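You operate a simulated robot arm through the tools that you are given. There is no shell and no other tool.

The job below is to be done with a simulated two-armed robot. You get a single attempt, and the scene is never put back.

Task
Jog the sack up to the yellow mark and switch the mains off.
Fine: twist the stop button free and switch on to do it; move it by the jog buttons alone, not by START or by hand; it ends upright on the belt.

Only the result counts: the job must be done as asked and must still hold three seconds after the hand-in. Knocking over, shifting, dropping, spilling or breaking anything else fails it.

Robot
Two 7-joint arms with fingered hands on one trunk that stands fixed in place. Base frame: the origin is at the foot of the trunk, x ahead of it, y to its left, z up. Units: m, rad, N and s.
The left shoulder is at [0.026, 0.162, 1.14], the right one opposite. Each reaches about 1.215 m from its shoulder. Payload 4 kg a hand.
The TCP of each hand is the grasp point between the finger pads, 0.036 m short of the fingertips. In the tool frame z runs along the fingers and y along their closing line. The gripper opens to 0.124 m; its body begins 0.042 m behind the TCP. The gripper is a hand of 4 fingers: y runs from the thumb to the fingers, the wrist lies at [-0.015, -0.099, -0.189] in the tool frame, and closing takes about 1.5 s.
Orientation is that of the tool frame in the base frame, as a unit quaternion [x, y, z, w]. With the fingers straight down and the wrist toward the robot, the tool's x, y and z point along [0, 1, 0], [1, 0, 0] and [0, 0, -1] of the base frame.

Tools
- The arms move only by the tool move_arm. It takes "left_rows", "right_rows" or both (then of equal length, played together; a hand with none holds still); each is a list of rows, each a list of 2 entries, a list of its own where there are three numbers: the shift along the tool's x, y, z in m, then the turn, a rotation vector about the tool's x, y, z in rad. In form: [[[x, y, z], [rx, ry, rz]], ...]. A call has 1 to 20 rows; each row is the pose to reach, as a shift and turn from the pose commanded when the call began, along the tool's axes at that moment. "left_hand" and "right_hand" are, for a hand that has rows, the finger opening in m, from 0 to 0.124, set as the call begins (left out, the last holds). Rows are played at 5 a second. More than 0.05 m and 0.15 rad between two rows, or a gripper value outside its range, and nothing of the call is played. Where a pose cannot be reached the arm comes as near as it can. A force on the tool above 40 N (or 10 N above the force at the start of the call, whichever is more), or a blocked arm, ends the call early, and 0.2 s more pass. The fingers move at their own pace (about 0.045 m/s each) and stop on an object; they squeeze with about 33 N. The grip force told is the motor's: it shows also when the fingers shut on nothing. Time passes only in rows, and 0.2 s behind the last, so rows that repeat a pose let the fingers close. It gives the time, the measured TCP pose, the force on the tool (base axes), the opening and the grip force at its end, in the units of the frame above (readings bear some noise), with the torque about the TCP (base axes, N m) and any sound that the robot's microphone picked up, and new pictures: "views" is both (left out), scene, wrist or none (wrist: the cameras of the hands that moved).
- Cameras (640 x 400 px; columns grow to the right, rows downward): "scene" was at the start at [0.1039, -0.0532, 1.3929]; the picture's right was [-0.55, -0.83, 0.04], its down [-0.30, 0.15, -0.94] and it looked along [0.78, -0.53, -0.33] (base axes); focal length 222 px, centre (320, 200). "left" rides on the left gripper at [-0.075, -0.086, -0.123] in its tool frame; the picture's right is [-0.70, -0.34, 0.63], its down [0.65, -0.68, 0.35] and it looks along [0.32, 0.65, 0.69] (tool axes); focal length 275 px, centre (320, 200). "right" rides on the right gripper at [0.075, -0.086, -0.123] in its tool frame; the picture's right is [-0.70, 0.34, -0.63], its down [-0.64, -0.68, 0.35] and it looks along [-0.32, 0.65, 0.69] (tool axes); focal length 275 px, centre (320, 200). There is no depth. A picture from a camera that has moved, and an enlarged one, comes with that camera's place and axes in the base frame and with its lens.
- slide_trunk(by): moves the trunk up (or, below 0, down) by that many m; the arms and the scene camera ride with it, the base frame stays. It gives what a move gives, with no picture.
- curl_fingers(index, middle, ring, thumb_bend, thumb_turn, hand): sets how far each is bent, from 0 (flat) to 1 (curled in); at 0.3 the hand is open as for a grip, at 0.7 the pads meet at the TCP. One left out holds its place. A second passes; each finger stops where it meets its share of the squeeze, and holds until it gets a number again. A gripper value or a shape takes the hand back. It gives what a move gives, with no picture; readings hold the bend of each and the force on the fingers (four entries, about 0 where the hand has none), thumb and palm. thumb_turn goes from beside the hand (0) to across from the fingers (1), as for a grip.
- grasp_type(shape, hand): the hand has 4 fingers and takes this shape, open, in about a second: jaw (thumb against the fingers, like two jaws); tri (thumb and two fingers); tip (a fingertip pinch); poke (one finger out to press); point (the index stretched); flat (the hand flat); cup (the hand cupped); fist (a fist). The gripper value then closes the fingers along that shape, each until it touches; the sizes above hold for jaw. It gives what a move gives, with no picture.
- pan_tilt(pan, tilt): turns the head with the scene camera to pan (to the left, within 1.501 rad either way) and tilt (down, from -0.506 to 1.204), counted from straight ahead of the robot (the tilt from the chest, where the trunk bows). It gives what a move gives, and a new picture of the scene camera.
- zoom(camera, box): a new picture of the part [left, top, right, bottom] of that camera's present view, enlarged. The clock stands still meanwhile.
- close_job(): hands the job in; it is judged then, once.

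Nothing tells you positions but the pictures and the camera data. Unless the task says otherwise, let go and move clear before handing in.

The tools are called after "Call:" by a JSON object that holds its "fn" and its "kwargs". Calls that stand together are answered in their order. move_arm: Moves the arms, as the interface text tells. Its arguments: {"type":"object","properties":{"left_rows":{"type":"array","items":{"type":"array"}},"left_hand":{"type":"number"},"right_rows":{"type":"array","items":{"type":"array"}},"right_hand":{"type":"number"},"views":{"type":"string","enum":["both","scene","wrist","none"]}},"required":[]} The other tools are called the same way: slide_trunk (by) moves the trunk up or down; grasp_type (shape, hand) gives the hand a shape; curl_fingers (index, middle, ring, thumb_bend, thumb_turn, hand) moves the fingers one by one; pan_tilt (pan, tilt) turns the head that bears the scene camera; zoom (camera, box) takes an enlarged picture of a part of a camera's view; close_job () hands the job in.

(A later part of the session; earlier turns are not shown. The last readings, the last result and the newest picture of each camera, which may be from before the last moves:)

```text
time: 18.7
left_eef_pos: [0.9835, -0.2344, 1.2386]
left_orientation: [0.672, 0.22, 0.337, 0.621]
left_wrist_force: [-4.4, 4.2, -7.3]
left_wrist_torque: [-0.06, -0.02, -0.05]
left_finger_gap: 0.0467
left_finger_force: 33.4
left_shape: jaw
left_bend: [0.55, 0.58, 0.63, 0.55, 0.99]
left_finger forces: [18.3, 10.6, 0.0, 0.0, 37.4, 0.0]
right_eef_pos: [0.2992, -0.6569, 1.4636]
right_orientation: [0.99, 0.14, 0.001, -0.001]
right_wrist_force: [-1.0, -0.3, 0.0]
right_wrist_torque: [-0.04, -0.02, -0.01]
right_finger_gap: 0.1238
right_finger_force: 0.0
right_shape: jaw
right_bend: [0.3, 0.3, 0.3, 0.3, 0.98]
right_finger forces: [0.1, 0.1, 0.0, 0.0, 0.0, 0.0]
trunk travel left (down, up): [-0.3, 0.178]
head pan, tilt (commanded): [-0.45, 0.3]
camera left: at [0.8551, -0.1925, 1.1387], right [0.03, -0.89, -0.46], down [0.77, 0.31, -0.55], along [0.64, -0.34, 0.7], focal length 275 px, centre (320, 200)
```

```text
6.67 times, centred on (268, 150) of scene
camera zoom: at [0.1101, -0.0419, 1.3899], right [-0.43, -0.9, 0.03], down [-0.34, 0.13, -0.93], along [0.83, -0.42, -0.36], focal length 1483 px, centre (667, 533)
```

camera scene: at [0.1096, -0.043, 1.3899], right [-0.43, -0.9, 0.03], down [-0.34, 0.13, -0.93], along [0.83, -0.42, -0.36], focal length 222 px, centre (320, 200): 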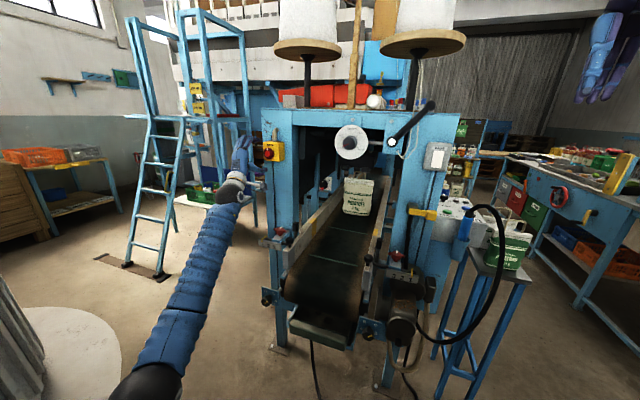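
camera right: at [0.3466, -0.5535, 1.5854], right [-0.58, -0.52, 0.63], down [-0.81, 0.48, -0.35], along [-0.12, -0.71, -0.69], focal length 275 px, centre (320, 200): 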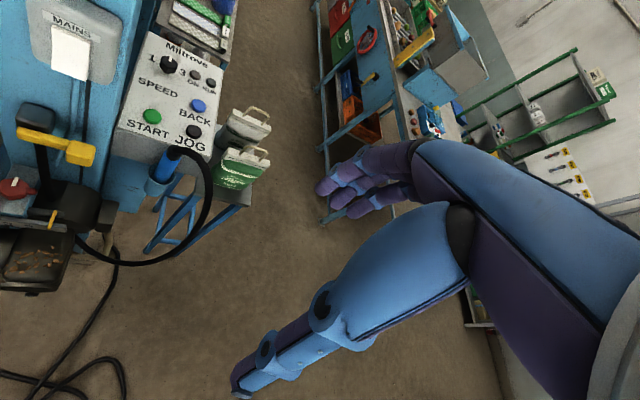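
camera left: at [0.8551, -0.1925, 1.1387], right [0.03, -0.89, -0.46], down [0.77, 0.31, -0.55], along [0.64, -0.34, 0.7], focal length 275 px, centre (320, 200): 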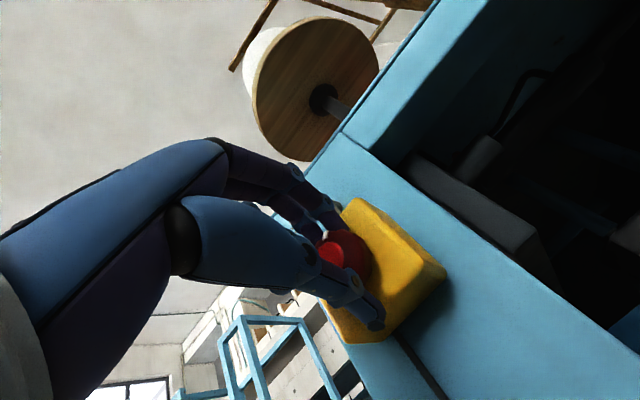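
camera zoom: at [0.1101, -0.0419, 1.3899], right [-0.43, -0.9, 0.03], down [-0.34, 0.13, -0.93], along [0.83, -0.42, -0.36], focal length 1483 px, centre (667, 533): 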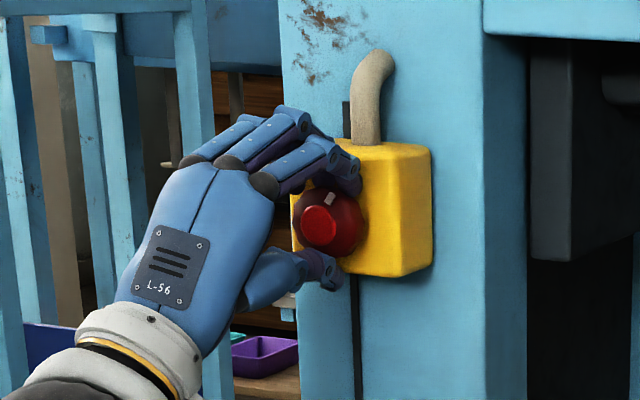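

The white mark is turning with the hand, so the cap is following. I keep twisting.

Call:
{"fn": "move_arm", "kwargs": {"left_rows": [[[0, 0, 0], [0, 0, 0.08]], [[0, 0, 0], [0, 0, 0.16]], [[0, 0, 0], [0, 0, 0.24]], [[0, 0, 0], [0, 0, 0.32]], [[0, 0, 0], [0, 0, 0.4]]], "views": "wrist"}}

Call:
{"fn": "zoom", "kwargs": {"camera": "scene", "box": [220, 120, 316, 180]}}

```text
time: 19.9
left_eef_pos: [0.9848, -0.2344, 1.2389]
left_orientation: [0.702, 0.082, 0.453, 0.543]
left_wrist_force: [-3.7, 3.7, -3.7]
left_wrist_torque: [-0.3, 0.05, -0.1]
left_finger_gap: 0.0463
left_finger_force: 32.5
left_shape: jaw
left_bend: [0.55, 0.58, 0.63, 0.55, 0.97]
left_finger forces: [20.1, 11.6, 0.0, 0.1, 36.2, 0.0]
right_eef_pos: [0.2993, -0.6563, 1.4641]
right_orientation: [0.99, 0.14, 0.0, 0.0]
right_wrist_force: [0.9, -0.6, 0.6]
right_wrist_torque: [-0.01, 0.01, 0.0]
right_finger_gap: 0.1238
right_finger_force: 0.0
right_shape: jaw
right_bend: [0.3, 0.3, 0.3, 0.3, 0.98]
right_finger forces: [0.1, 0.0, 0.0, 0.0, 0.0, 0.1]
trunk travel left (down, up): [-0.3, 0.178]
head pan, tilt (commanded): [-0.45, 0.3]
camera left: at [0.8842, -0.1613, 1.1238], right [0.19, -0.72, -0.66], down [0.88, 0.42, -0.22], along [0.44, -0.54, 0.72], focal length 275 px, centre (320, 200)
```

left: 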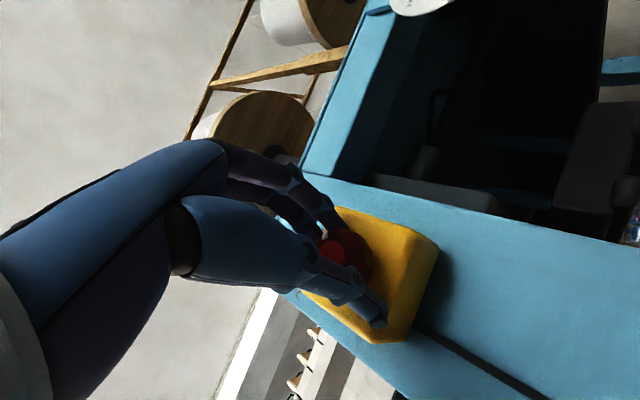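

```text
6.67 times, centred on (268, 150) of scene
camera zoom: at [0.1099, -0.0416, 1.3899], right [-0.43, -0.9, 0.03], down [-0.34, 0.13, -0.93], along [0.83, -0.42, -0.36], focal length 1483 px, centre (667, 533)
```

zoom: 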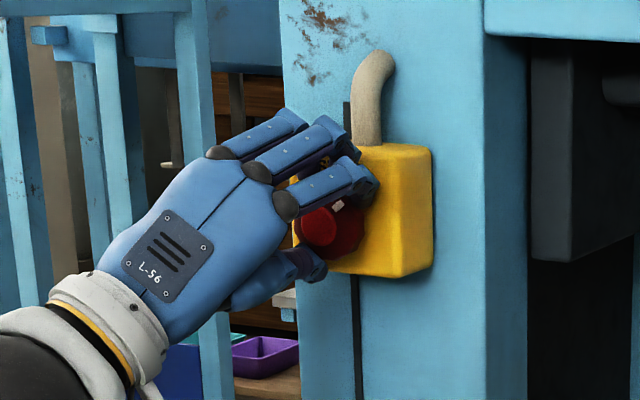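

The mark has turned about 45°, and a small resisting torque has shown up. I continue another 0.3 rad carefully.

Call:
{"fn": "move_arm", "kwargs": {"left_rows": [[[0, 0, 0], [0, 0, 0.08]], [[0, 0, 0], [0, 0, 0.16]], [[0, 0, 0], [0, 0, 0.24]], [[0, 0, 0], [0, 0, 0.3]]], "views": "wrist"}}

Call:
{"fn": "zoom", "kwargs": {"camera": "scene", "box": [220, 120, 316, 180]}}

Call:
{"fn": "zoom", "kwargs": {"camera": "left", "box": [280, 180, 440, 340]}}

```text
time: 20.9
left_eef_pos: [0.9823, -0.2317, 1.24]
left_orientation: [0.706, -0.024, 0.53, 0.468]
left_wrist_force: [3.8, 9.1, 9.6]
left_wrist_torque: [-0.93, 0.11, 0.15]
left_finger_gap: 0.0457
left_finger_force: 32.3
left_shape: jaw
left_bend: [0.54, 0.59, 0.63, 0.56, 0.92]
left_finger forces: [25.1, 19.3, 0.1, 0.0, 33.4, 0.0]
right_eef_pos: [0.2993, -0.6556, 1.4639]
right_orientation: [0.99, 0.14, 0.001, 0.0]
right_wrist_force: [0.7, -0.5, -0.9]
right_wrist_torque: [0.0, 0.02, 0.0]
right_finger_gap: 0.1236
right_finger_force: 0.1
right_shape: jaw
right_bend: [0.3, 0.3, 0.3, 0.3, 0.98]
right_finger forces: [0.1, 0.0, 0.0, 0.0, 0.1, 0.0]
trunk travel left (down, up): [-0.3, 0.178]
head pan, tilt (commanded): [-0.45, 0.3]
camera left: at [0.9074, -0.1344, 1.1259], right [0.34, -0.57, -0.75], down [0.89, 0.44, 0.06], along [0.3, -0.69, 0.66], focal length 275 px, centre (320, 200)
```

left: 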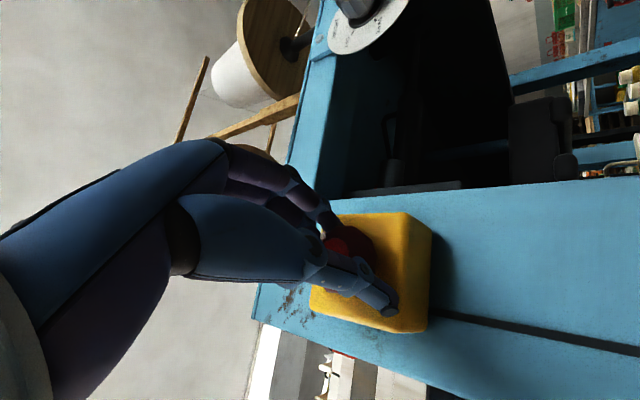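

```text
6.67 times, centred on (268, 150) of scene
camera zoom: at [0.1094, -0.0411, 1.3901], right [-0.43, -0.9, 0.03], down [-0.34, 0.13, -0.93], along [0.83, -0.42, -0.36], focal length 1483 px, centre (667, 533)
```

zoom: 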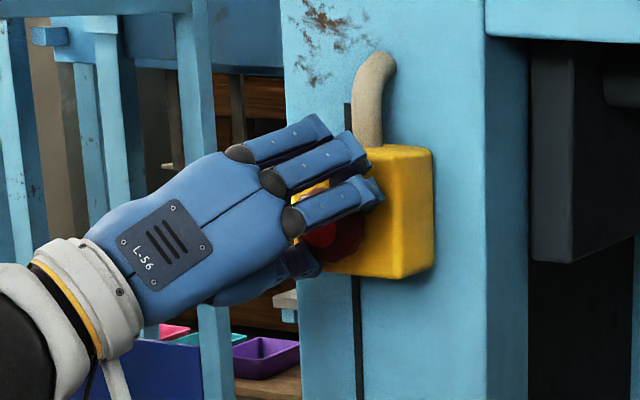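

```text
2.50 times, centred on (360, 260) of left
camera zoom: at [0.9074, -0.1344, 1.1259], right [0.34, -0.57, -0.75], down [0.89, 0.44, 0.06], along [0.3, -0.69, 0.66], focal length 688 px, centre (220, 50)
```

zoom: 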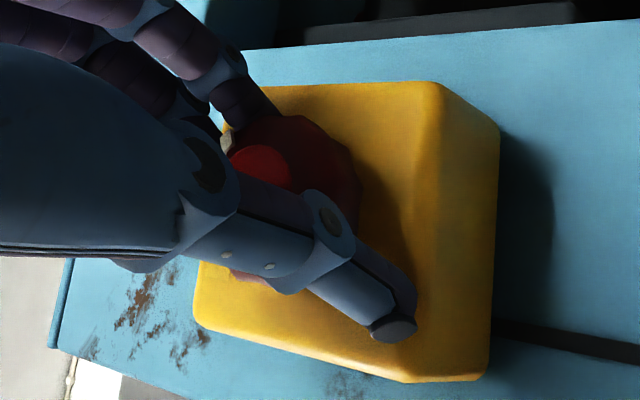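

The torque rose to ~0.9 N·m, which looks like the end stop of the twist. I ease off a little, open the hand and back away to see whether the button has come free.

Call:
{"fn": "move_arm", "kwargs": {"left_rows": [[[0, 0, 0], [0, 0, -0.08]], [[0, 0, 0], [0, 0, -0.15]], [[0, 0, 0], [0, 0, -0.15]]], "views": "none"}}

Call:
{"fn": "move_arm", "kwargs": {"left_rows": [[[0, 0, 0], [0, 0, 0]], [[0, 0, 0], [0, 0, 0]], [[0, 0, 0], [0, 0, 0]], [[0, 0, 0], [0, 0, 0]], [[0, 0, 0], [0, 0, 0]], [[0, 0, 0], [0, 0, 0]], [[0, 0, -0.01], [0, 0, 0]], [[0, 0, -0.03], [0, 0, 0]], [[0, 0, -0.06], [0, 0, 0]], [[0, 0, -0.06], [0, 0, 0]]], "left_hand": 0.11, "views": "both"}}

Call:
{"fn": "zoom", "kwargs": {"camera": "scene", "box": [220, 120, 316, 180]}}

Call:
{"fn": "zoom", "kwargs": {"camera": "left", "box": [280, 180, 440, 340]}}

```text
time: 21.7
left_eef_pos: [0.9839, -0.2325, 1.2377]
left_orientation: [0.707, 0.029, 0.492, 0.507]
left_wrist_force: [4.5, 10.3, 7.3]
left_wrist_torque: [-0.71, -0.06, 0.14]
left_finger_gap: 0.0457
left_finger_force: 32.9
left_shape: jaw
left_bend: [0.54, 0.58, 0.63, 0.56, 0.95]
left_finger forces: [22.4, 17.4, 0.0, 0.1, 37.0, 0.0]
right_eef_pos: [0.2986, -0.6561, 1.4633]
right_orientation: [0.99, 0.14, 0.0, 0.0]
right_wrist_force: [0.0, -0.1, 0.8]
right_wrist_torque: [0.02, 0.01, -0.04]
right_finger_gap: 0.1238
right_finger_force: 0.1
right_shape: jaw
right_bend: [0.3, 0.3, 0.3, 0.3, 0.98]
right_finger forces: [0.1, 0.0, 0.2, 0.0, 0.0, 0.1]
trunk travel left (down, up): [-0.3, 0.178]
head pan, tilt (commanded): [-0.45, 0.3]
```

```text
time: 23.9
left_eef_pos: [0.9387, -0.1938, 1.2371]
left_orientation: [0.706, 0.029, 0.493, 0.508]
left_wrist_force: [0.6, -0.3, 1.0]
left_wrist_torque: [0.02, 0.01, 0.05]
left_finger_gap: 0.11
left_finger_force: 0.1
left_shape: jaw
left_bend: [0.31, 0.33, 0.32, 0.23, 0.98]
left_finger forces: [0.1, 0.0, 0.0, 0.0, 0.0, 0.0]
right_eef_pos: [0.2997, -0.6578, 1.4624]
right_orientation: [0.99, 0.14, 0.0, -0.001]
right_wrist_force: [0.2, 0.4, 0.1]
right_wrist_torque: [0.02, 0.01, 0.03]
right_finger_gap: 0.1238
right_finger_force: 0.1
right_shape: jaw
right_bend: [0.3, 0.3, 0.3, 0.3, 0.98]
right_finger forces: [0.0, 0.0, 0.1, 0.1, 0.0, 0.0]
trunk travel left (down, up): [-0.3, 0.178]
head pan, tilt (commanded): [-0.45, 0.3]
camera scene: at [0.1101, -0.0431, 1.3898], right [-0.43, -0.9, 0.03], down [-0.34, 0.13, -0.93], along [0.83, -0.42, -0.36], focal length 222 px, centre (320, 200)
camera left: at [0.8518, -0.1091, 1.1226], right [0.26, -0.65, -0.72], down [0.89, 0.44, -0.08], along [0.37, -0.62, 0.69], focal length 275 px, centre (320, 200)
```

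scene: 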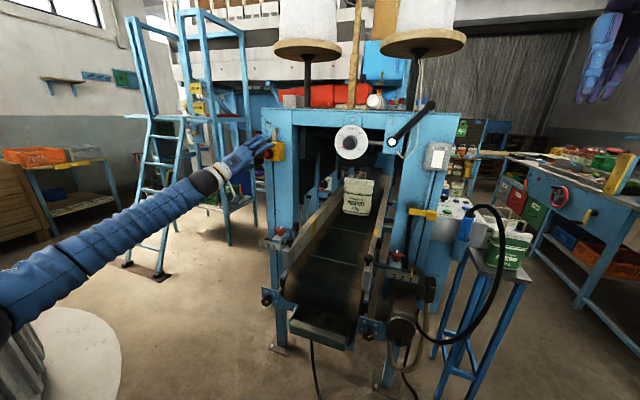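
left: 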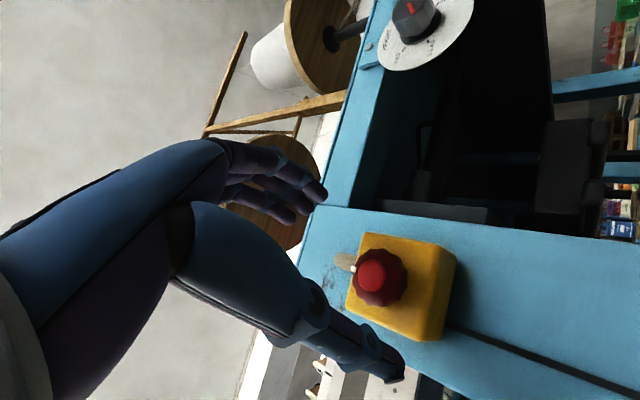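

```text
6.67 times, centred on (268, 150) of scene
camera zoom: at [0.1101, -0.0431, 1.3898], right [-0.43, -0.9, 0.03], down [-0.34, 0.13, -0.93], along [0.83, -0.42, -0.36], focal length 1483 px, centre (667, 533)
```

zoom: 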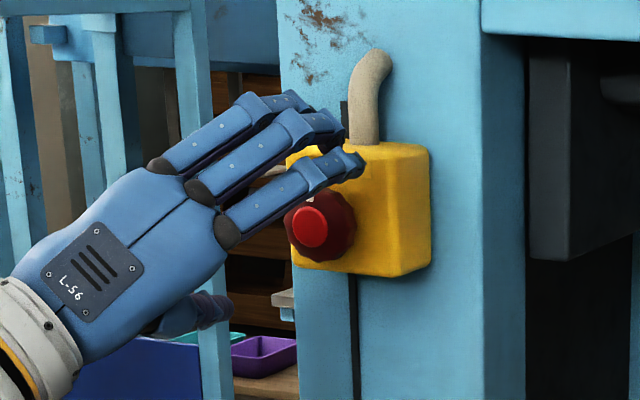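

```text
2.50 times, centred on (360, 260) of left
camera zoom: at [0.8518, -0.1091, 1.1226], right [0.26, -0.65, -0.72], down [0.89, 0.44, -0.08], along [0.37, -0.62, 0.69], focal length 688 px, centre (220, 50)
```

zoom: 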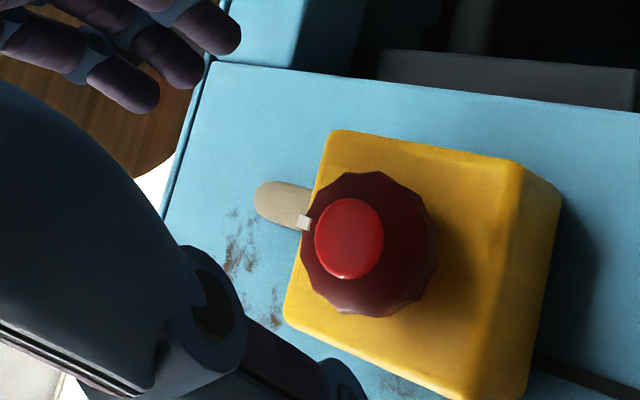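

The white mark sprang back to 12 o'clock and the cap now stands ~9 mm further out: the stop button is free. I retract the left hand and shape the right hand for poking; the mains rocker currently has its top pressed in (bottom ~8 mm proud), so ON should be pressing the bottom.

Call:
{"fn": "move_arm", "kwargs": {"left_rows": [[[0, 0, -0.04], [0, 0, 0]], [[0, 0, -0.08], [0, 0, 0]], [[0, 0, -0.12], [0, 0, 0]], [[0, 0, -0.16], [0, 0, 0]], [[0, 0, -0.18], [0, 0, 0]]], "views": "none"}}

Call:
{"fn": "grasp_type", "kwargs": {"shape": "poke", "hand": "right"}}

Call:
{"fn": "zoom", "kwargs": {"camera": "right", "box": [0, 0, 640, 400]}}

Call:
{"fn": "zoom", "kwargs": {"camera": "scene", "box": [220, 120, 316, 180]}}

```text
time: 25.1
left_eef_pos: [0.8097, -0.0682, 1.2397]
left_orientation: [0.707, 0.028, 0.492, 0.508]
left_wrist_force: [0.3, 0.2, 0.8]
left_wrist_torque: [-0.04, -0.01, 0.02]
left_finger_gap: 0.11
left_finger_force: 0.1
left_shape: jaw
left_bend: [0.31, 0.33, 0.32, 0.23, 0.98]
left_finger forces: [0.1, 0.0, 0.0, 0.0, 0.1, 0.1]
right_eef_pos: [0.2984, -0.6578, 1.4633]
right_orientation: [0.99, 0.14, 0.0, 0.0]
right_wrist_force: [0.5, -0.1, 1.2]
right_wrist_torque: [0.0, -0.02, -0.01]
right_finger_gap: 0.1236
right_finger_force: 0.1
right_shape: jaw
right_bend: [0.3, 0.3, 0.3, 0.3, 0.98]
right_finger forces: [0.0, 0.0, 0.0, 0.0, 0.0, 0.0]
trunk travel left (down, up): [-0.3, 0.178]
head pan, tilt (commanded): [-0.45, 0.3]
```

```text
time: 26.0
left_eef_pos: [0.8097, -0.0671, 1.2392]
left_orientation: [0.707, 0.029, 0.492, 0.508]
left_wrist_force: [0.1, 0.4, -0.7]
left_wrist_torque: [0.02, -0.03, -0.01]
left_finger_gap: 0.1098
left_finger_force: 0.0
left_shape: jaw
left_bend: [0.31, 0.33, 0.32, 0.23, 0.98]
left_finger forces: [0.0, 0.1, 0.0, 0.0, 0.0, 0.1]
right_eef_pos: [0.2993, -0.6566, 1.4631]
right_orientation: [0.99, 0.14, 0.0, -0.001]
right_wrist_force: [-0.2, -0.6, 0.1]
right_wrist_torque: [0.03, -0.02, 0.01]
right_finger_gap: 0.0
right_finger_force: 0.0
right_shape: poke
right_bend: [0.7, 0.7, 0.99, 0.0, 1.0]
right_finger forces: [0.1, 0.0, 0.0, 0.0, 0.1, 0.1]
trunk travel left (down, up): [-0.3, 0.178]
head pan, tilt (commanded): [-0.45, 0.3]
```

```text
1.00 times, centred on (320, 200) of right (not enlarged: the box is as wide or as high as the picture)
camera zoom: at [0.3461, -0.5527, 1.5858], right [-0.58, -0.52, 0.63], down [-0.81, 0.48, -0.35], along [-0.12, -0.71, -0.69], focal length 275 px, centre (320, 200)
```

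zoom: 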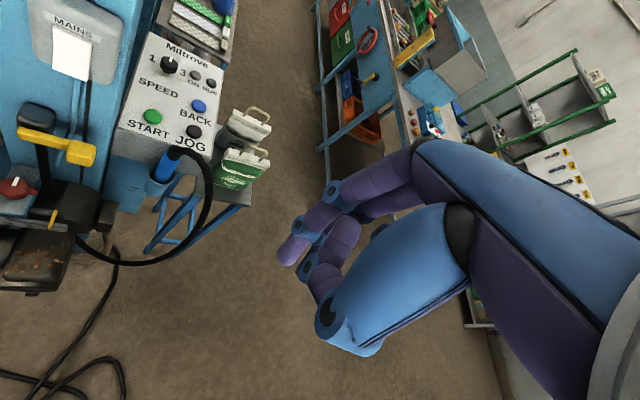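

```text
6.67 times, centred on (268, 150) of scene
camera zoom: at [0.1098, -0.0421, 1.3899], right [-0.43, -0.9, 0.03], down [-0.34, 0.13, -0.93], along [0.83, -0.42, -0.36], focal length 1483 px, centre (667, 533)
```

zoom: 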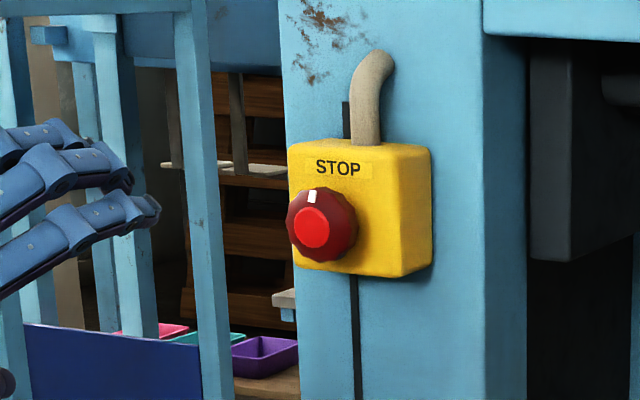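

The stop button is visibly free. I inspect the poke shape more closely to know where the pressing fingertip is.

Call:
{"fn": "zoom", "kwargs": {"camera": "right", "box": [230, 150, 480, 370]}}

Call:
{"fn": "pan_tilt", "kwargs": {"pan": -1.1, "tilt": 0.1}}

```text
1.82 times, centred on (355, 260) of right
camera zoom: at [0.3461, -0.5527, 1.5858], right [-0.58, -0.52, 0.63], down [-0.81, 0.48, -0.35], along [-0.12, -0.71, -0.69], focal length 500 px, centre (256, 91)
```

zoom: 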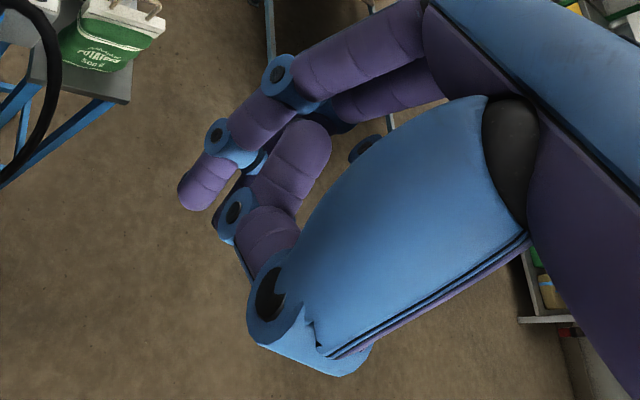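

```text
time: 27.0
left_eef_pos: [0.8105, -0.0668, 1.2375]
left_orientation: [0.706, 0.029, 0.493, 0.507]
left_wrist_force: [0.4, -0.2, 0.0]
left_wrist_torque: [-0.04, -0.06, -0.01]
left_finger_gap: 0.11
left_finger_force: 0.1
left_shape: jaw
left_bend: [0.31, 0.33, 0.32, 0.23, 0.98]
left_finger forces: [0.0, 0.0, 0.0, 0.0, 0.0, 0.1]
right_eef_pos: [0.2995, -0.6572, 1.4625]
right_orientation: [0.99, 0.14, 0.0, -0.001]
right_wrist_force: [-0.8, -0.3, 0.2]
right_wrist_torque: [0.0, -0.03, -0.03]
right_finger_gap: 0.0
right_finger_force: 0.1
right_shape: poke
right_bend: [0.7, 0.7, 0.99, 0.0, 1.0]
right_finger forces: [0.0, 0.1, 0.1, 0.0, 0.0, 0.0]
trunk travel left (down, up): [-0.3, 0.178]
head pan, tilt (commanded): [-1.1, 0.099]
camera scene: at [0.0692, -0.0835, 1.4117], right [-0.89, -0.45, 0.07], down [-0.12, 0.09, -0.99], along [0.44, -0.89, -0.13], focal length 222 px, centre (320, 200)
```

scene: 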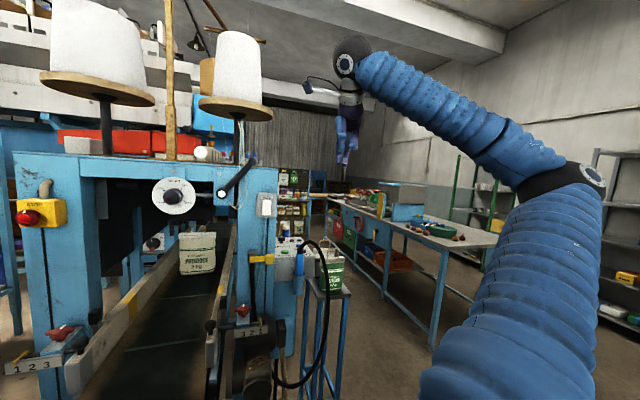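

The poke fingertip sits about 36 mm ahead of the TCP on the tool axis. I bring the right hand to face the mains rocker, tip about 6 cm in front of its lower half.

Call:
{"fn": "move_arm", "kwargs": {"right_rows": [[[0.0178, 0.0035, 0.0183], [-0.1275, 0.0346, -0.0346]], [[0.0356, 0.007, 0.0366], [-0.255, 0.0692, -0.0692]], [[0.0534, 0.0105, 0.0549], [-0.3826, 0.1039, -0.1039]], [[0.0712, 0.014, 0.0732], [-0.5101, 0.1385, -0.1385]], [[0.089, 0.0175, 0.0915], [-0.6376, 0.1731, -0.1731]], [[0.1068, 0.021, 0.1098], [-0.7651, 0.2077, -0.2077]], [[0.1247, 0.0244, 0.128], [-0.8926, 0.2423, -0.2423]], [[0.1425, 0.0279, 0.1463], [-1.0201, 0.2769, -0.2769]], [[0.1603, 0.0314, 0.1646], [-1.1477, 0.3116, -0.3116]], [[0.1781, 0.0349, 0.1829], [-1.2752, 0.3462, -0.3462]], [[0.1959, 0.0384, 0.2012], [-1.4027, 0.3808, -0.3808]], [[0.2137, 0.0419, 0.2195], [-1.5302, 0.4154, -0.4154]], [[0.2137, 0.0419, 0.2195], [-1.5302, 0.4154, -0.4154]]], "views": "both"}}

```text
time: 29.8
left_eef_pos: [0.8087, -0.0668, 1.2398]
left_orientation: [0.706, 0.03, 0.494, 0.507]
left_wrist_force: [0.1, -0.4, 0.9]
left_wrist_torque: [0.03, -0.04, 0.03]
left_finger_gap: 0.1097
left_finger_force: 0.1
left_shape: jaw
left_bend: [0.31, 0.33, 0.32, 0.23, 0.98]
left_finger forces: [0.0, 0.0, 0.1, 0.1, 0.0, 0.1]
right_eef_pos: [0.5152, -0.6392, 1.2457]
right_orientation: [0.65, 0.279, 0.279, 0.65]
right_wrist_force: [-0.6, 0.1, -0.5]
right_wrist_torque: [-0.02, 0.03, 0.01]
right_finger_gap: 0.0001
right_finger_force: 0.1
right_shape: poke
right_bend: [0.7, 0.7, 0.99, 0.0, 1.0]
right_finger forces: [0.0, 0.0, 0.0, 0.1, 0.0, 0.0]
trunk travel left (down, up): [-0.3, 0.178]
head pan, tilt (commanded): [-1.1, 0.099]
camera scene: at [0.0683, -0.083, 1.4119], right [-0.89, -0.45, 0.07], down [-0.12, 0.09, -0.99], along [0.44, -0.89, -0.13], focal length 222 px, centre (320, 200)
camera right: at [0.4769, -0.4992, 1.1594], right [-0.94, -0.07, 0.34], down [-0.19, -0.71, -0.68], along [0.28, -0.7, 0.65], focal length 275 px, centre (320, 200)
```

scene: 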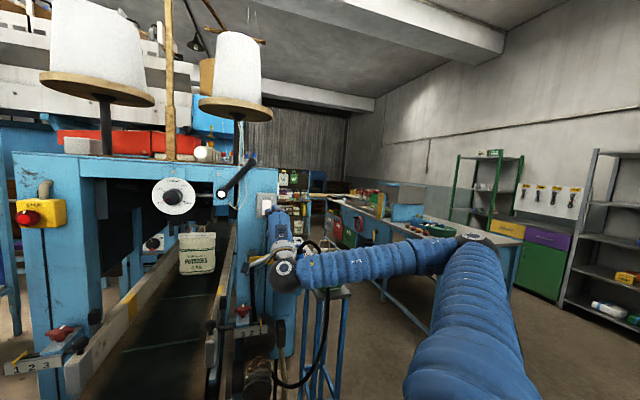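
right: 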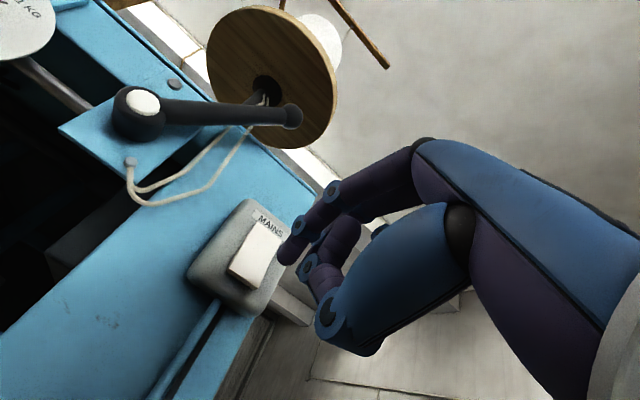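

The right fingertip now hovers before the mains rocker. I zoom in to line up with its lower half.

Call:
{"fn": "zoom", "kwargs": {"camera": "right", "box": [170, 180, 330, 340]}}

Call:
{"fn": "zoom", "kwargs": {"camera": "scene", "box": [220, 160, 340, 300]}}

```text
2.50 times, centred on (250, 260) of right
camera zoom: at [0.4769, -0.4992, 1.1594], right [-0.94, -0.07, 0.34], down [-0.19, -0.71, -0.68], along [0.28, -0.7, 0.65], focal length 688 px, centre (495, 50)
```

zoom: 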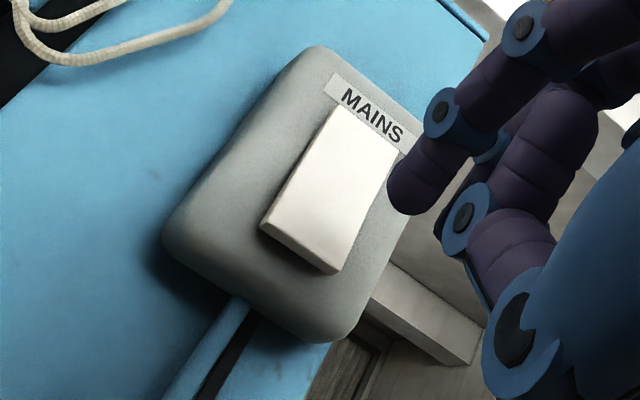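

```text
2.86 times, centred on (280, 230) of scene
camera zoom: at [0.0683, -0.083, 1.4119], right [-0.89, -0.45, 0.07], down [-0.12, 0.09, -0.99], along [0.44, -0.89, -0.13], focal length 636 px, centre (434, 114)
```

zoom: 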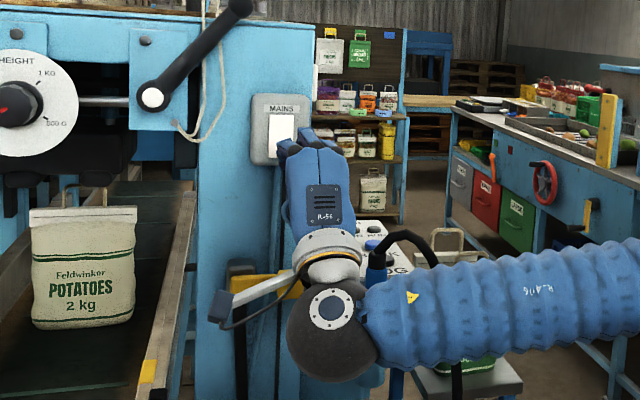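

The rocker's lower end stands proud and lies almost straight ahead of the fingertip (~58 mm). I push in there to switch on.

Call:
{"fn": "move_arm", "kwargs": {"right_rows": [[[0, 0.001, 0.02], [0, 0, 0]], [[0, 0.001, 0.035], [0, 0, 0]], [[0, 0.001, 0.045], [0, 0, 0]], [[0, 0.001, 0.052], [0, 0, 0]], [[0, 0.001, 0.058], [0, 0, 0]], [[0, 0.001, 0.062], [0, 0, 0]]], "views": "wrist"}}

Call:
{"fn": "zoom", "kwargs": {"camera": "right", "box": [170, 180, 330, 340]}}

```text
time: 31.2
left_eef_pos: [0.8085, -0.0667, 1.2392]
left_orientation: [0.706, 0.029, 0.492, 0.508]
left_wrist_force: [-0.1, 0.0, -0.6]
left_wrist_torque: [0.02, 0.0, 0.03]
left_finger_gap: 0.11
left_finger_force: 0.1
left_shape: jaw
left_bend: [0.31, 0.33, 0.32, 0.23, 0.98]
left_finger forces: [0.0, 0.1, 0.0, 0.0, 0.0, 0.1]
right_eef_pos: [0.5591, -0.677, 1.2453]
right_orientation: [0.649, 0.279, 0.28, 0.65]
right_wrist_force: [-12.4, 11.6, -0.5]
right_wrist_torque: [0.04, 0.05, 0.01]
right_finger_gap: 0.0
right_finger_force: 0.1
right_shape: poke
right_bend: [0.7, 0.7, 0.99, 0.0, 1.0]
right_finger forces: [15.7, 1.7, 0.0, 0.0, 0.0, 0.0]
trunk travel left (down, up): [-0.3, 0.178]
head pan, tilt (commanded): [-1.1, 0.099]
camera right: at [0.5211, -0.5385, 1.1606], right [-0.94, -0.07, 0.34], down [-0.19, -0.71, -0.68], along [0.28, -0.7, 0.65], focal length 275 px, centre (320, 200)
```

right: 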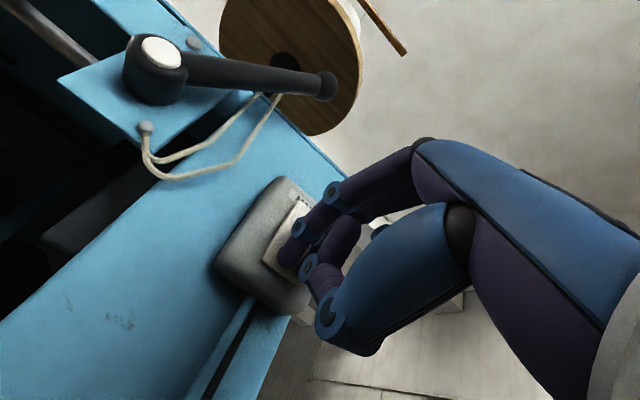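

```text
2.50 times, centred on (250, 260) of right
camera zoom: at [0.5211, -0.5385, 1.1606], right [-0.94, -0.07, 0.34], down [-0.19, -0.71, -0.68], along [0.28, -0.7, 0.65], focal length 688 px, centre (495, 50)
```

zoom: 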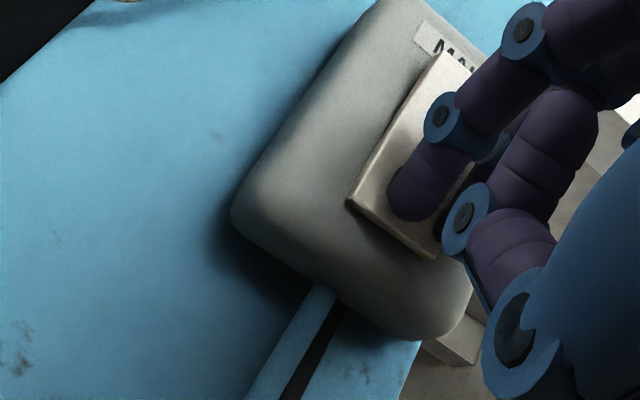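

The finger is pressing with 17 N; I push a few more millimetres to see if the rocker flips.

Call:
{"fn": "move_arm", "kwargs": {"right_rows": [[[0, 0, 0.003], [0, 0, 0]], [[0, 0, 0.006], [0, 0, 0]], [[0, 0, 0.009], [0, 0, 0]]], "views": "wrist"}}

Call:
{"fn": "zoom", "kwargs": {"camera": "right", "box": [170, 180, 330, 340]}}

Call:
{"fn": "zoom", "kwargs": {"camera": "scene", "box": [220, 160, 340, 300]}}

```text
time: 31.8
left_eef_pos: [0.8073, -0.0666, 1.2408]
left_orientation: [0.706, 0.028, 0.494, 0.507]
left_wrist_force: [0.3, -0.6, 0.0]
left_wrist_torque: [-0.01, 0.0, 0.01]
left_finger_gap: 0.1099
left_finger_force: 0.1
left_shape: jaw
left_bend: [0.31, 0.33, 0.32, 0.23, 0.98]
left_finger forces: [0.0, 0.0, 0.0, 0.0, 0.0, 0.0]
right_eef_pos: [0.5613, -0.6782, 1.2488]
right_orientation: [0.648, 0.28, 0.282, 0.65]
right_wrist_force: [-25.8, 24.8, -2.7]
right_wrist_torque: [0.14, 0.15, -0.04]
right_finger_gap: 0.0
right_finger_force: 0.1
right_shape: poke
right_bend: [0.7, 0.7, 0.99, 0.0, 1.0]
right_finger forces: [24.5, 11.5, 0.0, 0.0, 0.0, 0.0]
trunk travel left (down, up): [-0.3, 0.178]
head pan, tilt (commanded): [-1.1, 0.099]
stopped in row 2 (right hand): the force on the tool passed its limit at 43 N (the readings are from after the stop); the commanded pose is now the measured one
camera right: at [0.5222, -0.5388, 1.1622], right [-0.94, -0.07, 0.33], down [-0.18, -0.71, -0.68], along [0.29, -0.7, 0.65], focal length 275 px, centre (320, 200)
```

right: 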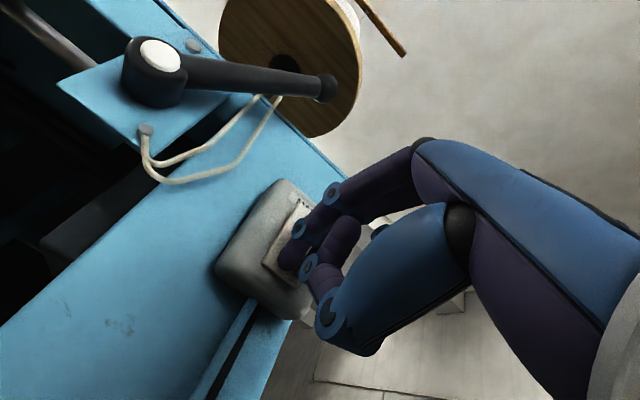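

```text
2.50 times, centred on (250, 260) of right
camera zoom: at [0.5222, -0.5388, 1.1622], right [-0.94, -0.07, 0.33], down [-0.18, -0.71, -0.68], along [0.29, -0.7, 0.65], focal length 688 px, centre (495, 50)
```

zoom: 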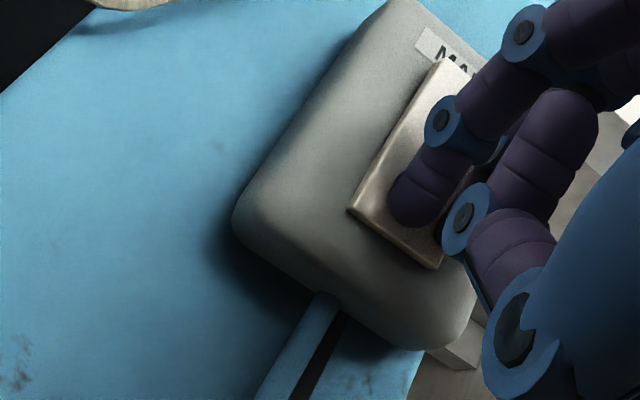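

```text
2.86 times, centred on (280, 230) of scene
camera zoom: at [0.0663, -0.082, 1.4121], right [-0.89, -0.45, 0.07], down [-0.12, 0.09, -0.99], along [0.44, -0.89, -0.13], focal length 636 px, centre (434, 114)
```

zoom: 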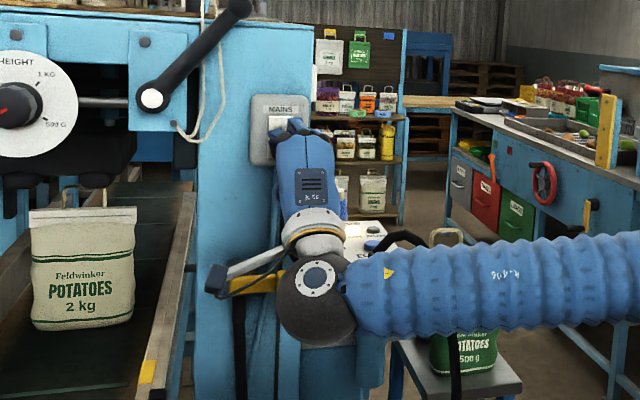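

The force limit was hit at 43 N, so the rocker is likely bottomed out. I back off to look at the rocker and the ON lamp.

Call:
{"fn": "move_arm", "kwargs": {"right_rows": [[[0, 0, -0.02], [0, 0, 0]], [[0, 0, -0.05], [0, 0, 0]], [[0, 0, -0.08], [0, 0, 0]], [[0, 0, -0.08], [0, 0, 0]]], "views": "both"}}

Call:
{"fn": "zoom", "kwargs": {"camera": "right", "box": [150, 180, 310, 340]}}

Call:
{"fn": "zoom", "kwargs": {"camera": "scene", "box": [220, 170, 360, 290]}}

```text
time: 32.8
left_eef_pos: [0.8105, -0.0675, 1.2382]
left_orientation: [0.707, 0.029, 0.492, 0.508]
left_wrist_force: [-0.5, -0.4, -0.3]
left_wrist_torque: [0.0, -0.05, -0.02]
left_finger_gap: 0.1099
left_finger_force: 0.1
left_shape: jaw
left_bend: [0.31, 0.33, 0.32, 0.23, 0.98]
left_finger forces: [0.0, 0.0, 0.0, 0.0, 0.0, 0.1]
right_eef_pos: [0.5074, -0.6278, 1.2454]
right_orientation: [0.649, 0.28, 0.28, 0.649]
right_wrist_force: [0.1, 0.2, 0.4]
right_wrist_torque: [0.0, -0.04, -0.01]
right_finger_gap: 0.0
right_finger_force: 0.1
right_shape: poke
right_bend: [0.7, 0.7, 0.99, 0.0, 1.0]
right_finger forces: [0.1, 0.1, 0.1, 0.0, 0.1, 0.1]
trunk travel left (down, up): [-0.3, 0.178]
head pan, tilt (commanded): [-1.1, 0.099]
camera scene: at [0.0693, -0.0836, 1.4117], right [-0.89, -0.45, 0.07], down [-0.12, 0.09, -0.99], along [0.44, -0.89, -0.13], focal length 222 px, centre (320, 200)
camera right: at [0.4677, -0.4881, 1.1594], right [-0.94, -0.07, 0.34], down [-0.19, -0.71, -0.68], along [0.29, -0.7, 0.65], focal length 275 px, centre (320, 200)
```

scene: 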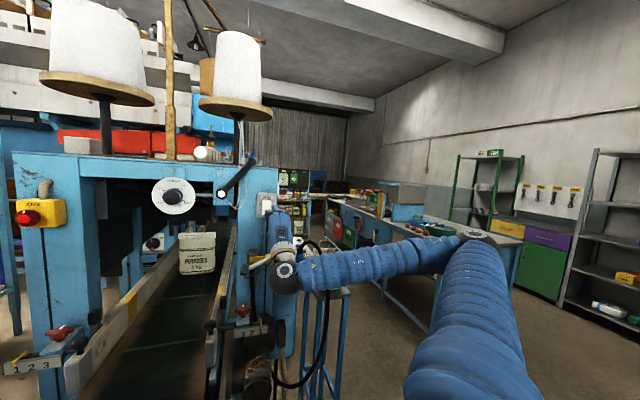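
right: 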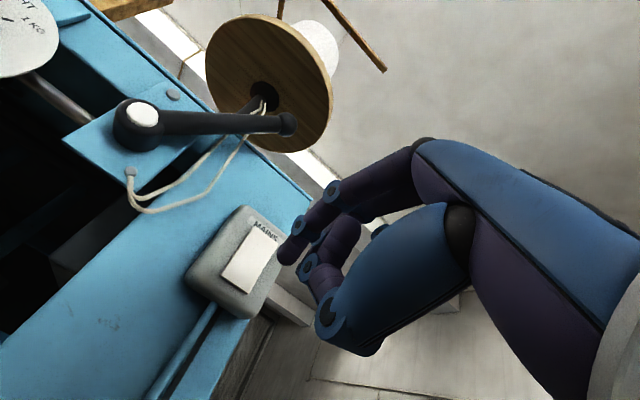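

```text
2.50 times, centred on (230, 260) of right
camera zoom: at [0.4677, -0.4881, 1.1594], right [-0.94, -0.07, 0.34], down [-0.19, -0.71, -0.68], along [0.29, -0.7, 0.65], focal length 688 px, centre (545, 50)
```

zoom: 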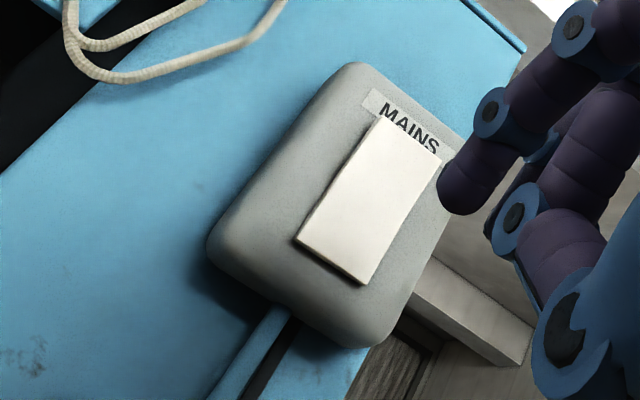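

```text
3.33 times, centred on (290, 230) of scene
camera zoom: at [0.0693, -0.0836, 1.4117], right [-0.89, -0.45, 0.07], down [-0.12, 0.09, -0.99], along [0.44, -0.89, -0.13], focal length 742 px, centre (420, 100)
```

zoom: 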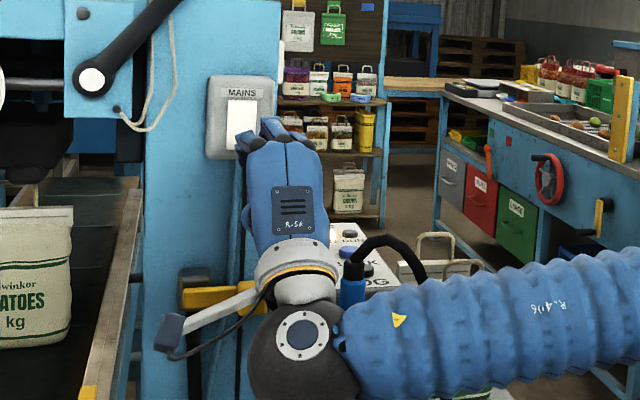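

The rocker has flipped (bottom in, top proud), so the mains should be on. I curl the middle finger away so only the index pokes, then swing the right hand up and over toward the panel, pointing down.

Call:
{"fn": "curl_fingers", "kwargs": {"hand": "right", "middle": 1.0}}

Call:
{"fn": "move_arm", "kwargs": {"right_rows": [[[-0.01, 0.03, -0.02], [0.141, 0, 0]], [[-0.025, 0.06, -0.035], [0.282, 0, 0]], [[-0.045, 0.09, -0.045], [0.423, 0, 0]], [[-0.07, 0.115, -0.045], [0.564, 0, 0]], [[-0.095, 0.135, -0.04], [0.705, 0, 0]], [[-0.12, 0.15, -0.03], [0.846, 0, 0]], [[-0.14, 0.155, -0.015], [0.987, 0, 0]], [[-0.155, 0.155, 0.0], [1.128, 0, 0]], [[-0.165, 0.155, 0.015], [1.269, 0, 0]], [[-0.17, 0.155, 0.03], [1.41, 0, 0]], [[-0.17, 0.155, 0.04], [1.551, 0, 0]], [[-0.17, 0.155, 0.04], [1.692, 0, 0]], [[-0.17, 0.155, 0.04], [1.833, 0, 0]], [[-0.17, 0.155, 0.04], [1.833, 0, 0]]], "views": "both"}}

```text
time: 33.8
left_eef_pos: [0.8105, -0.0687, 1.2389]
left_orientation: [0.706, 0.03, 0.493, 0.507]
left_wrist_force: [1.3, -0.4, -0.4]
left_wrist_torque: [0.0, 0.0, 0.01]
left_finger_gap: 0.11
left_finger_force: 0.0
left_shape: jaw
left_bend: [0.31, 0.33, 0.32, 0.23, 0.98]
left_finger forces: [0.1, 0.0, 0.0, 0.0, 0.0, 0.0]
right_eef_pos: [0.5074, -0.6283, 1.2456]
right_orientation: [0.649, 0.279, 0.28, 0.65]
right_wrist_force: [0.3, -0.6, 0.2]
right_wrist_torque: [-0.01, 0.01, 0.03]
right_finger_gap: 0.0377
right_finger_force: 0.1
right_shape: fingers
right_bend: [0.7, 1.0, 0.99, 0.0, 1.0]
right_finger forces: [0.0, 0.0, 0.0, 0.0, 0.0, 0.1]
trunk travel left (down, up): [-0.3, 0.178]
head pan, tilt (commanded): [-1.1, 0.099]
```

```text
time: 36.8
left_eef_pos: [0.8096, -0.0673, 1.2393]
left_orientation: [0.706, 0.029, 0.493, 0.507]
left_wrist_force: [-0.7, 0.0, -0.6]
left_wrist_torque: [0.02, 0.02, -0.02]
left_finger_gap: 0.1098
left_finger_force: 0.0
left_shape: jaw
left_bend: [0.31, 0.33, 0.32, 0.23, 0.98]
left_finger forces: [0.0, 0.0, 0.0, 0.0, 0.0, 0.0]
right_eef_pos: [0.4178, -0.7766, 1.4009]
right_orientation: [0.91, 0.393, -0.051, -0.121]
right_wrist_force: [0.2, -0.2, -0.4]
right_wrist_torque: [-0.01, 0.0, -0.02]
right_finger_gap: 0.0374
right_finger_force: 0.1
right_shape: fingers
right_bend: [0.7, 1.0, 0.99, 0.0, 1.0]
right_finger forces: [0.0, 0.0, 0.0, 0.0, 0.0, 0.0]
trunk travel left (down, up): [-0.3, 0.178]
head pan, tilt (commanded): [-1.1, 0.099]
camera scene: at [0.0685, -0.0836, 1.4118], right [-0.89, -0.45, 0.07], down [-0.12, 0.09, -0.99], along [0.44, -0.89, -0.13], focal length 222 px, centre (320, 200)
camera right: at [0.4305, -0.687, 1.5423], right [-0.12, -0.84, 0.52], down [-0.99, 0.04, -0.16], along [0.11, -0.54, -0.84], focal length 275 px, centre (320, 200)
```

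scene: 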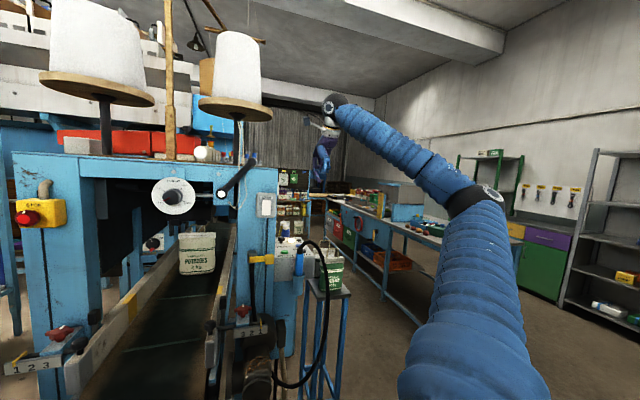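
right: 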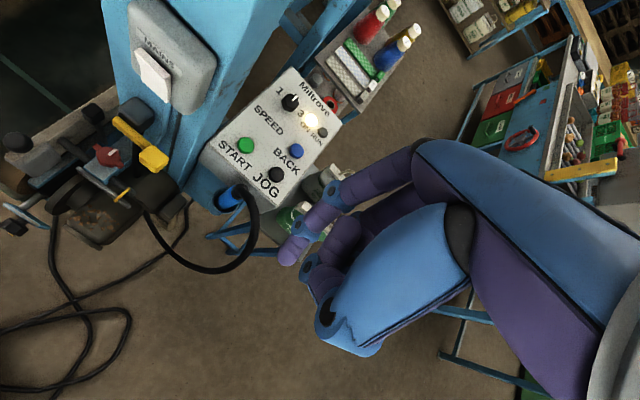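

The ON lamp is lit, so mains is on and the stop is free. I zoom on the panel to refine JOG's position.

Call:
{"fn": "zoom", "kwargs": {"camera": "right", "box": [190, 60, 350, 280]}}

Call:
{"fn": "zoom", "kwargs": {"camera": "scene", "box": [260, 210, 360, 300]}}

Call:
{"fn": "zoom", "kwargs": {"camera": "right", "box": [230, 120, 310, 220]}}

```text
1.82 times, centred on (270, 170) of right
camera zoom: at [0.4305, -0.687, 1.5423], right [-0.12, -0.84, 0.52], down [-0.99, 0.04, -0.16], along [0.11, -0.54, -0.84], focal length 500 px, centre (411, 254)
```

zoom: 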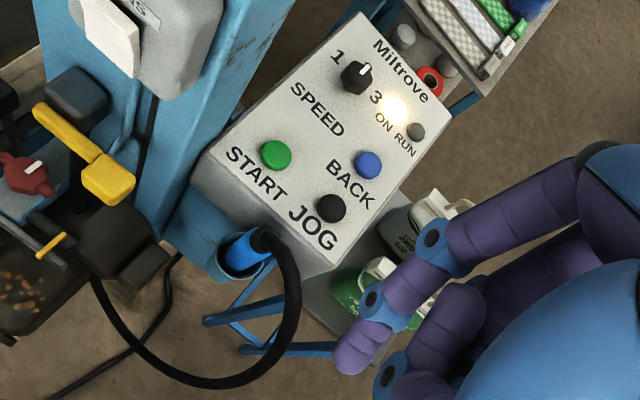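

```text
4.44 times, centred on (310, 255) of scene
camera zoom: at [0.0685, -0.0836, 1.4118], right [-0.89, -0.45, 0.07], down [-0.12, 0.09, -0.99], along [0.44, -0.89, -0.13], focal length 989 px, centre (364, -44)
```

zoom: 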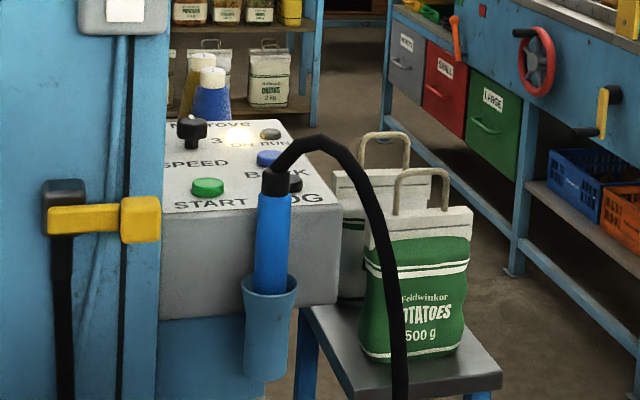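

```text
4.00 times, centred on (270, 170) of right
camera zoom: at [0.4305, -0.687, 1.5423], right [-0.12, -0.84, 0.52], down [-0.99, 0.04, -0.16], along [0.11, -0.54, -0.84], focal length 1101 px, centre (520, 320)
```

zoom: 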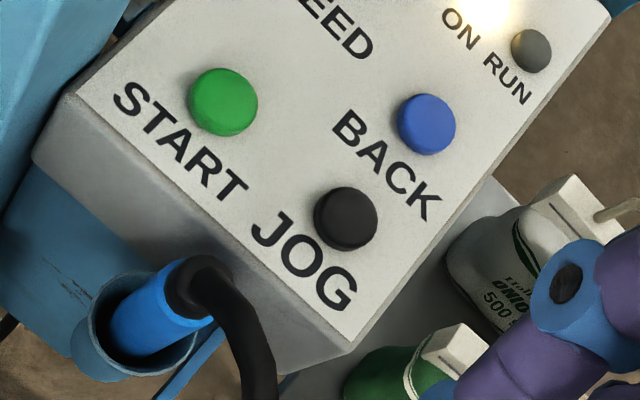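

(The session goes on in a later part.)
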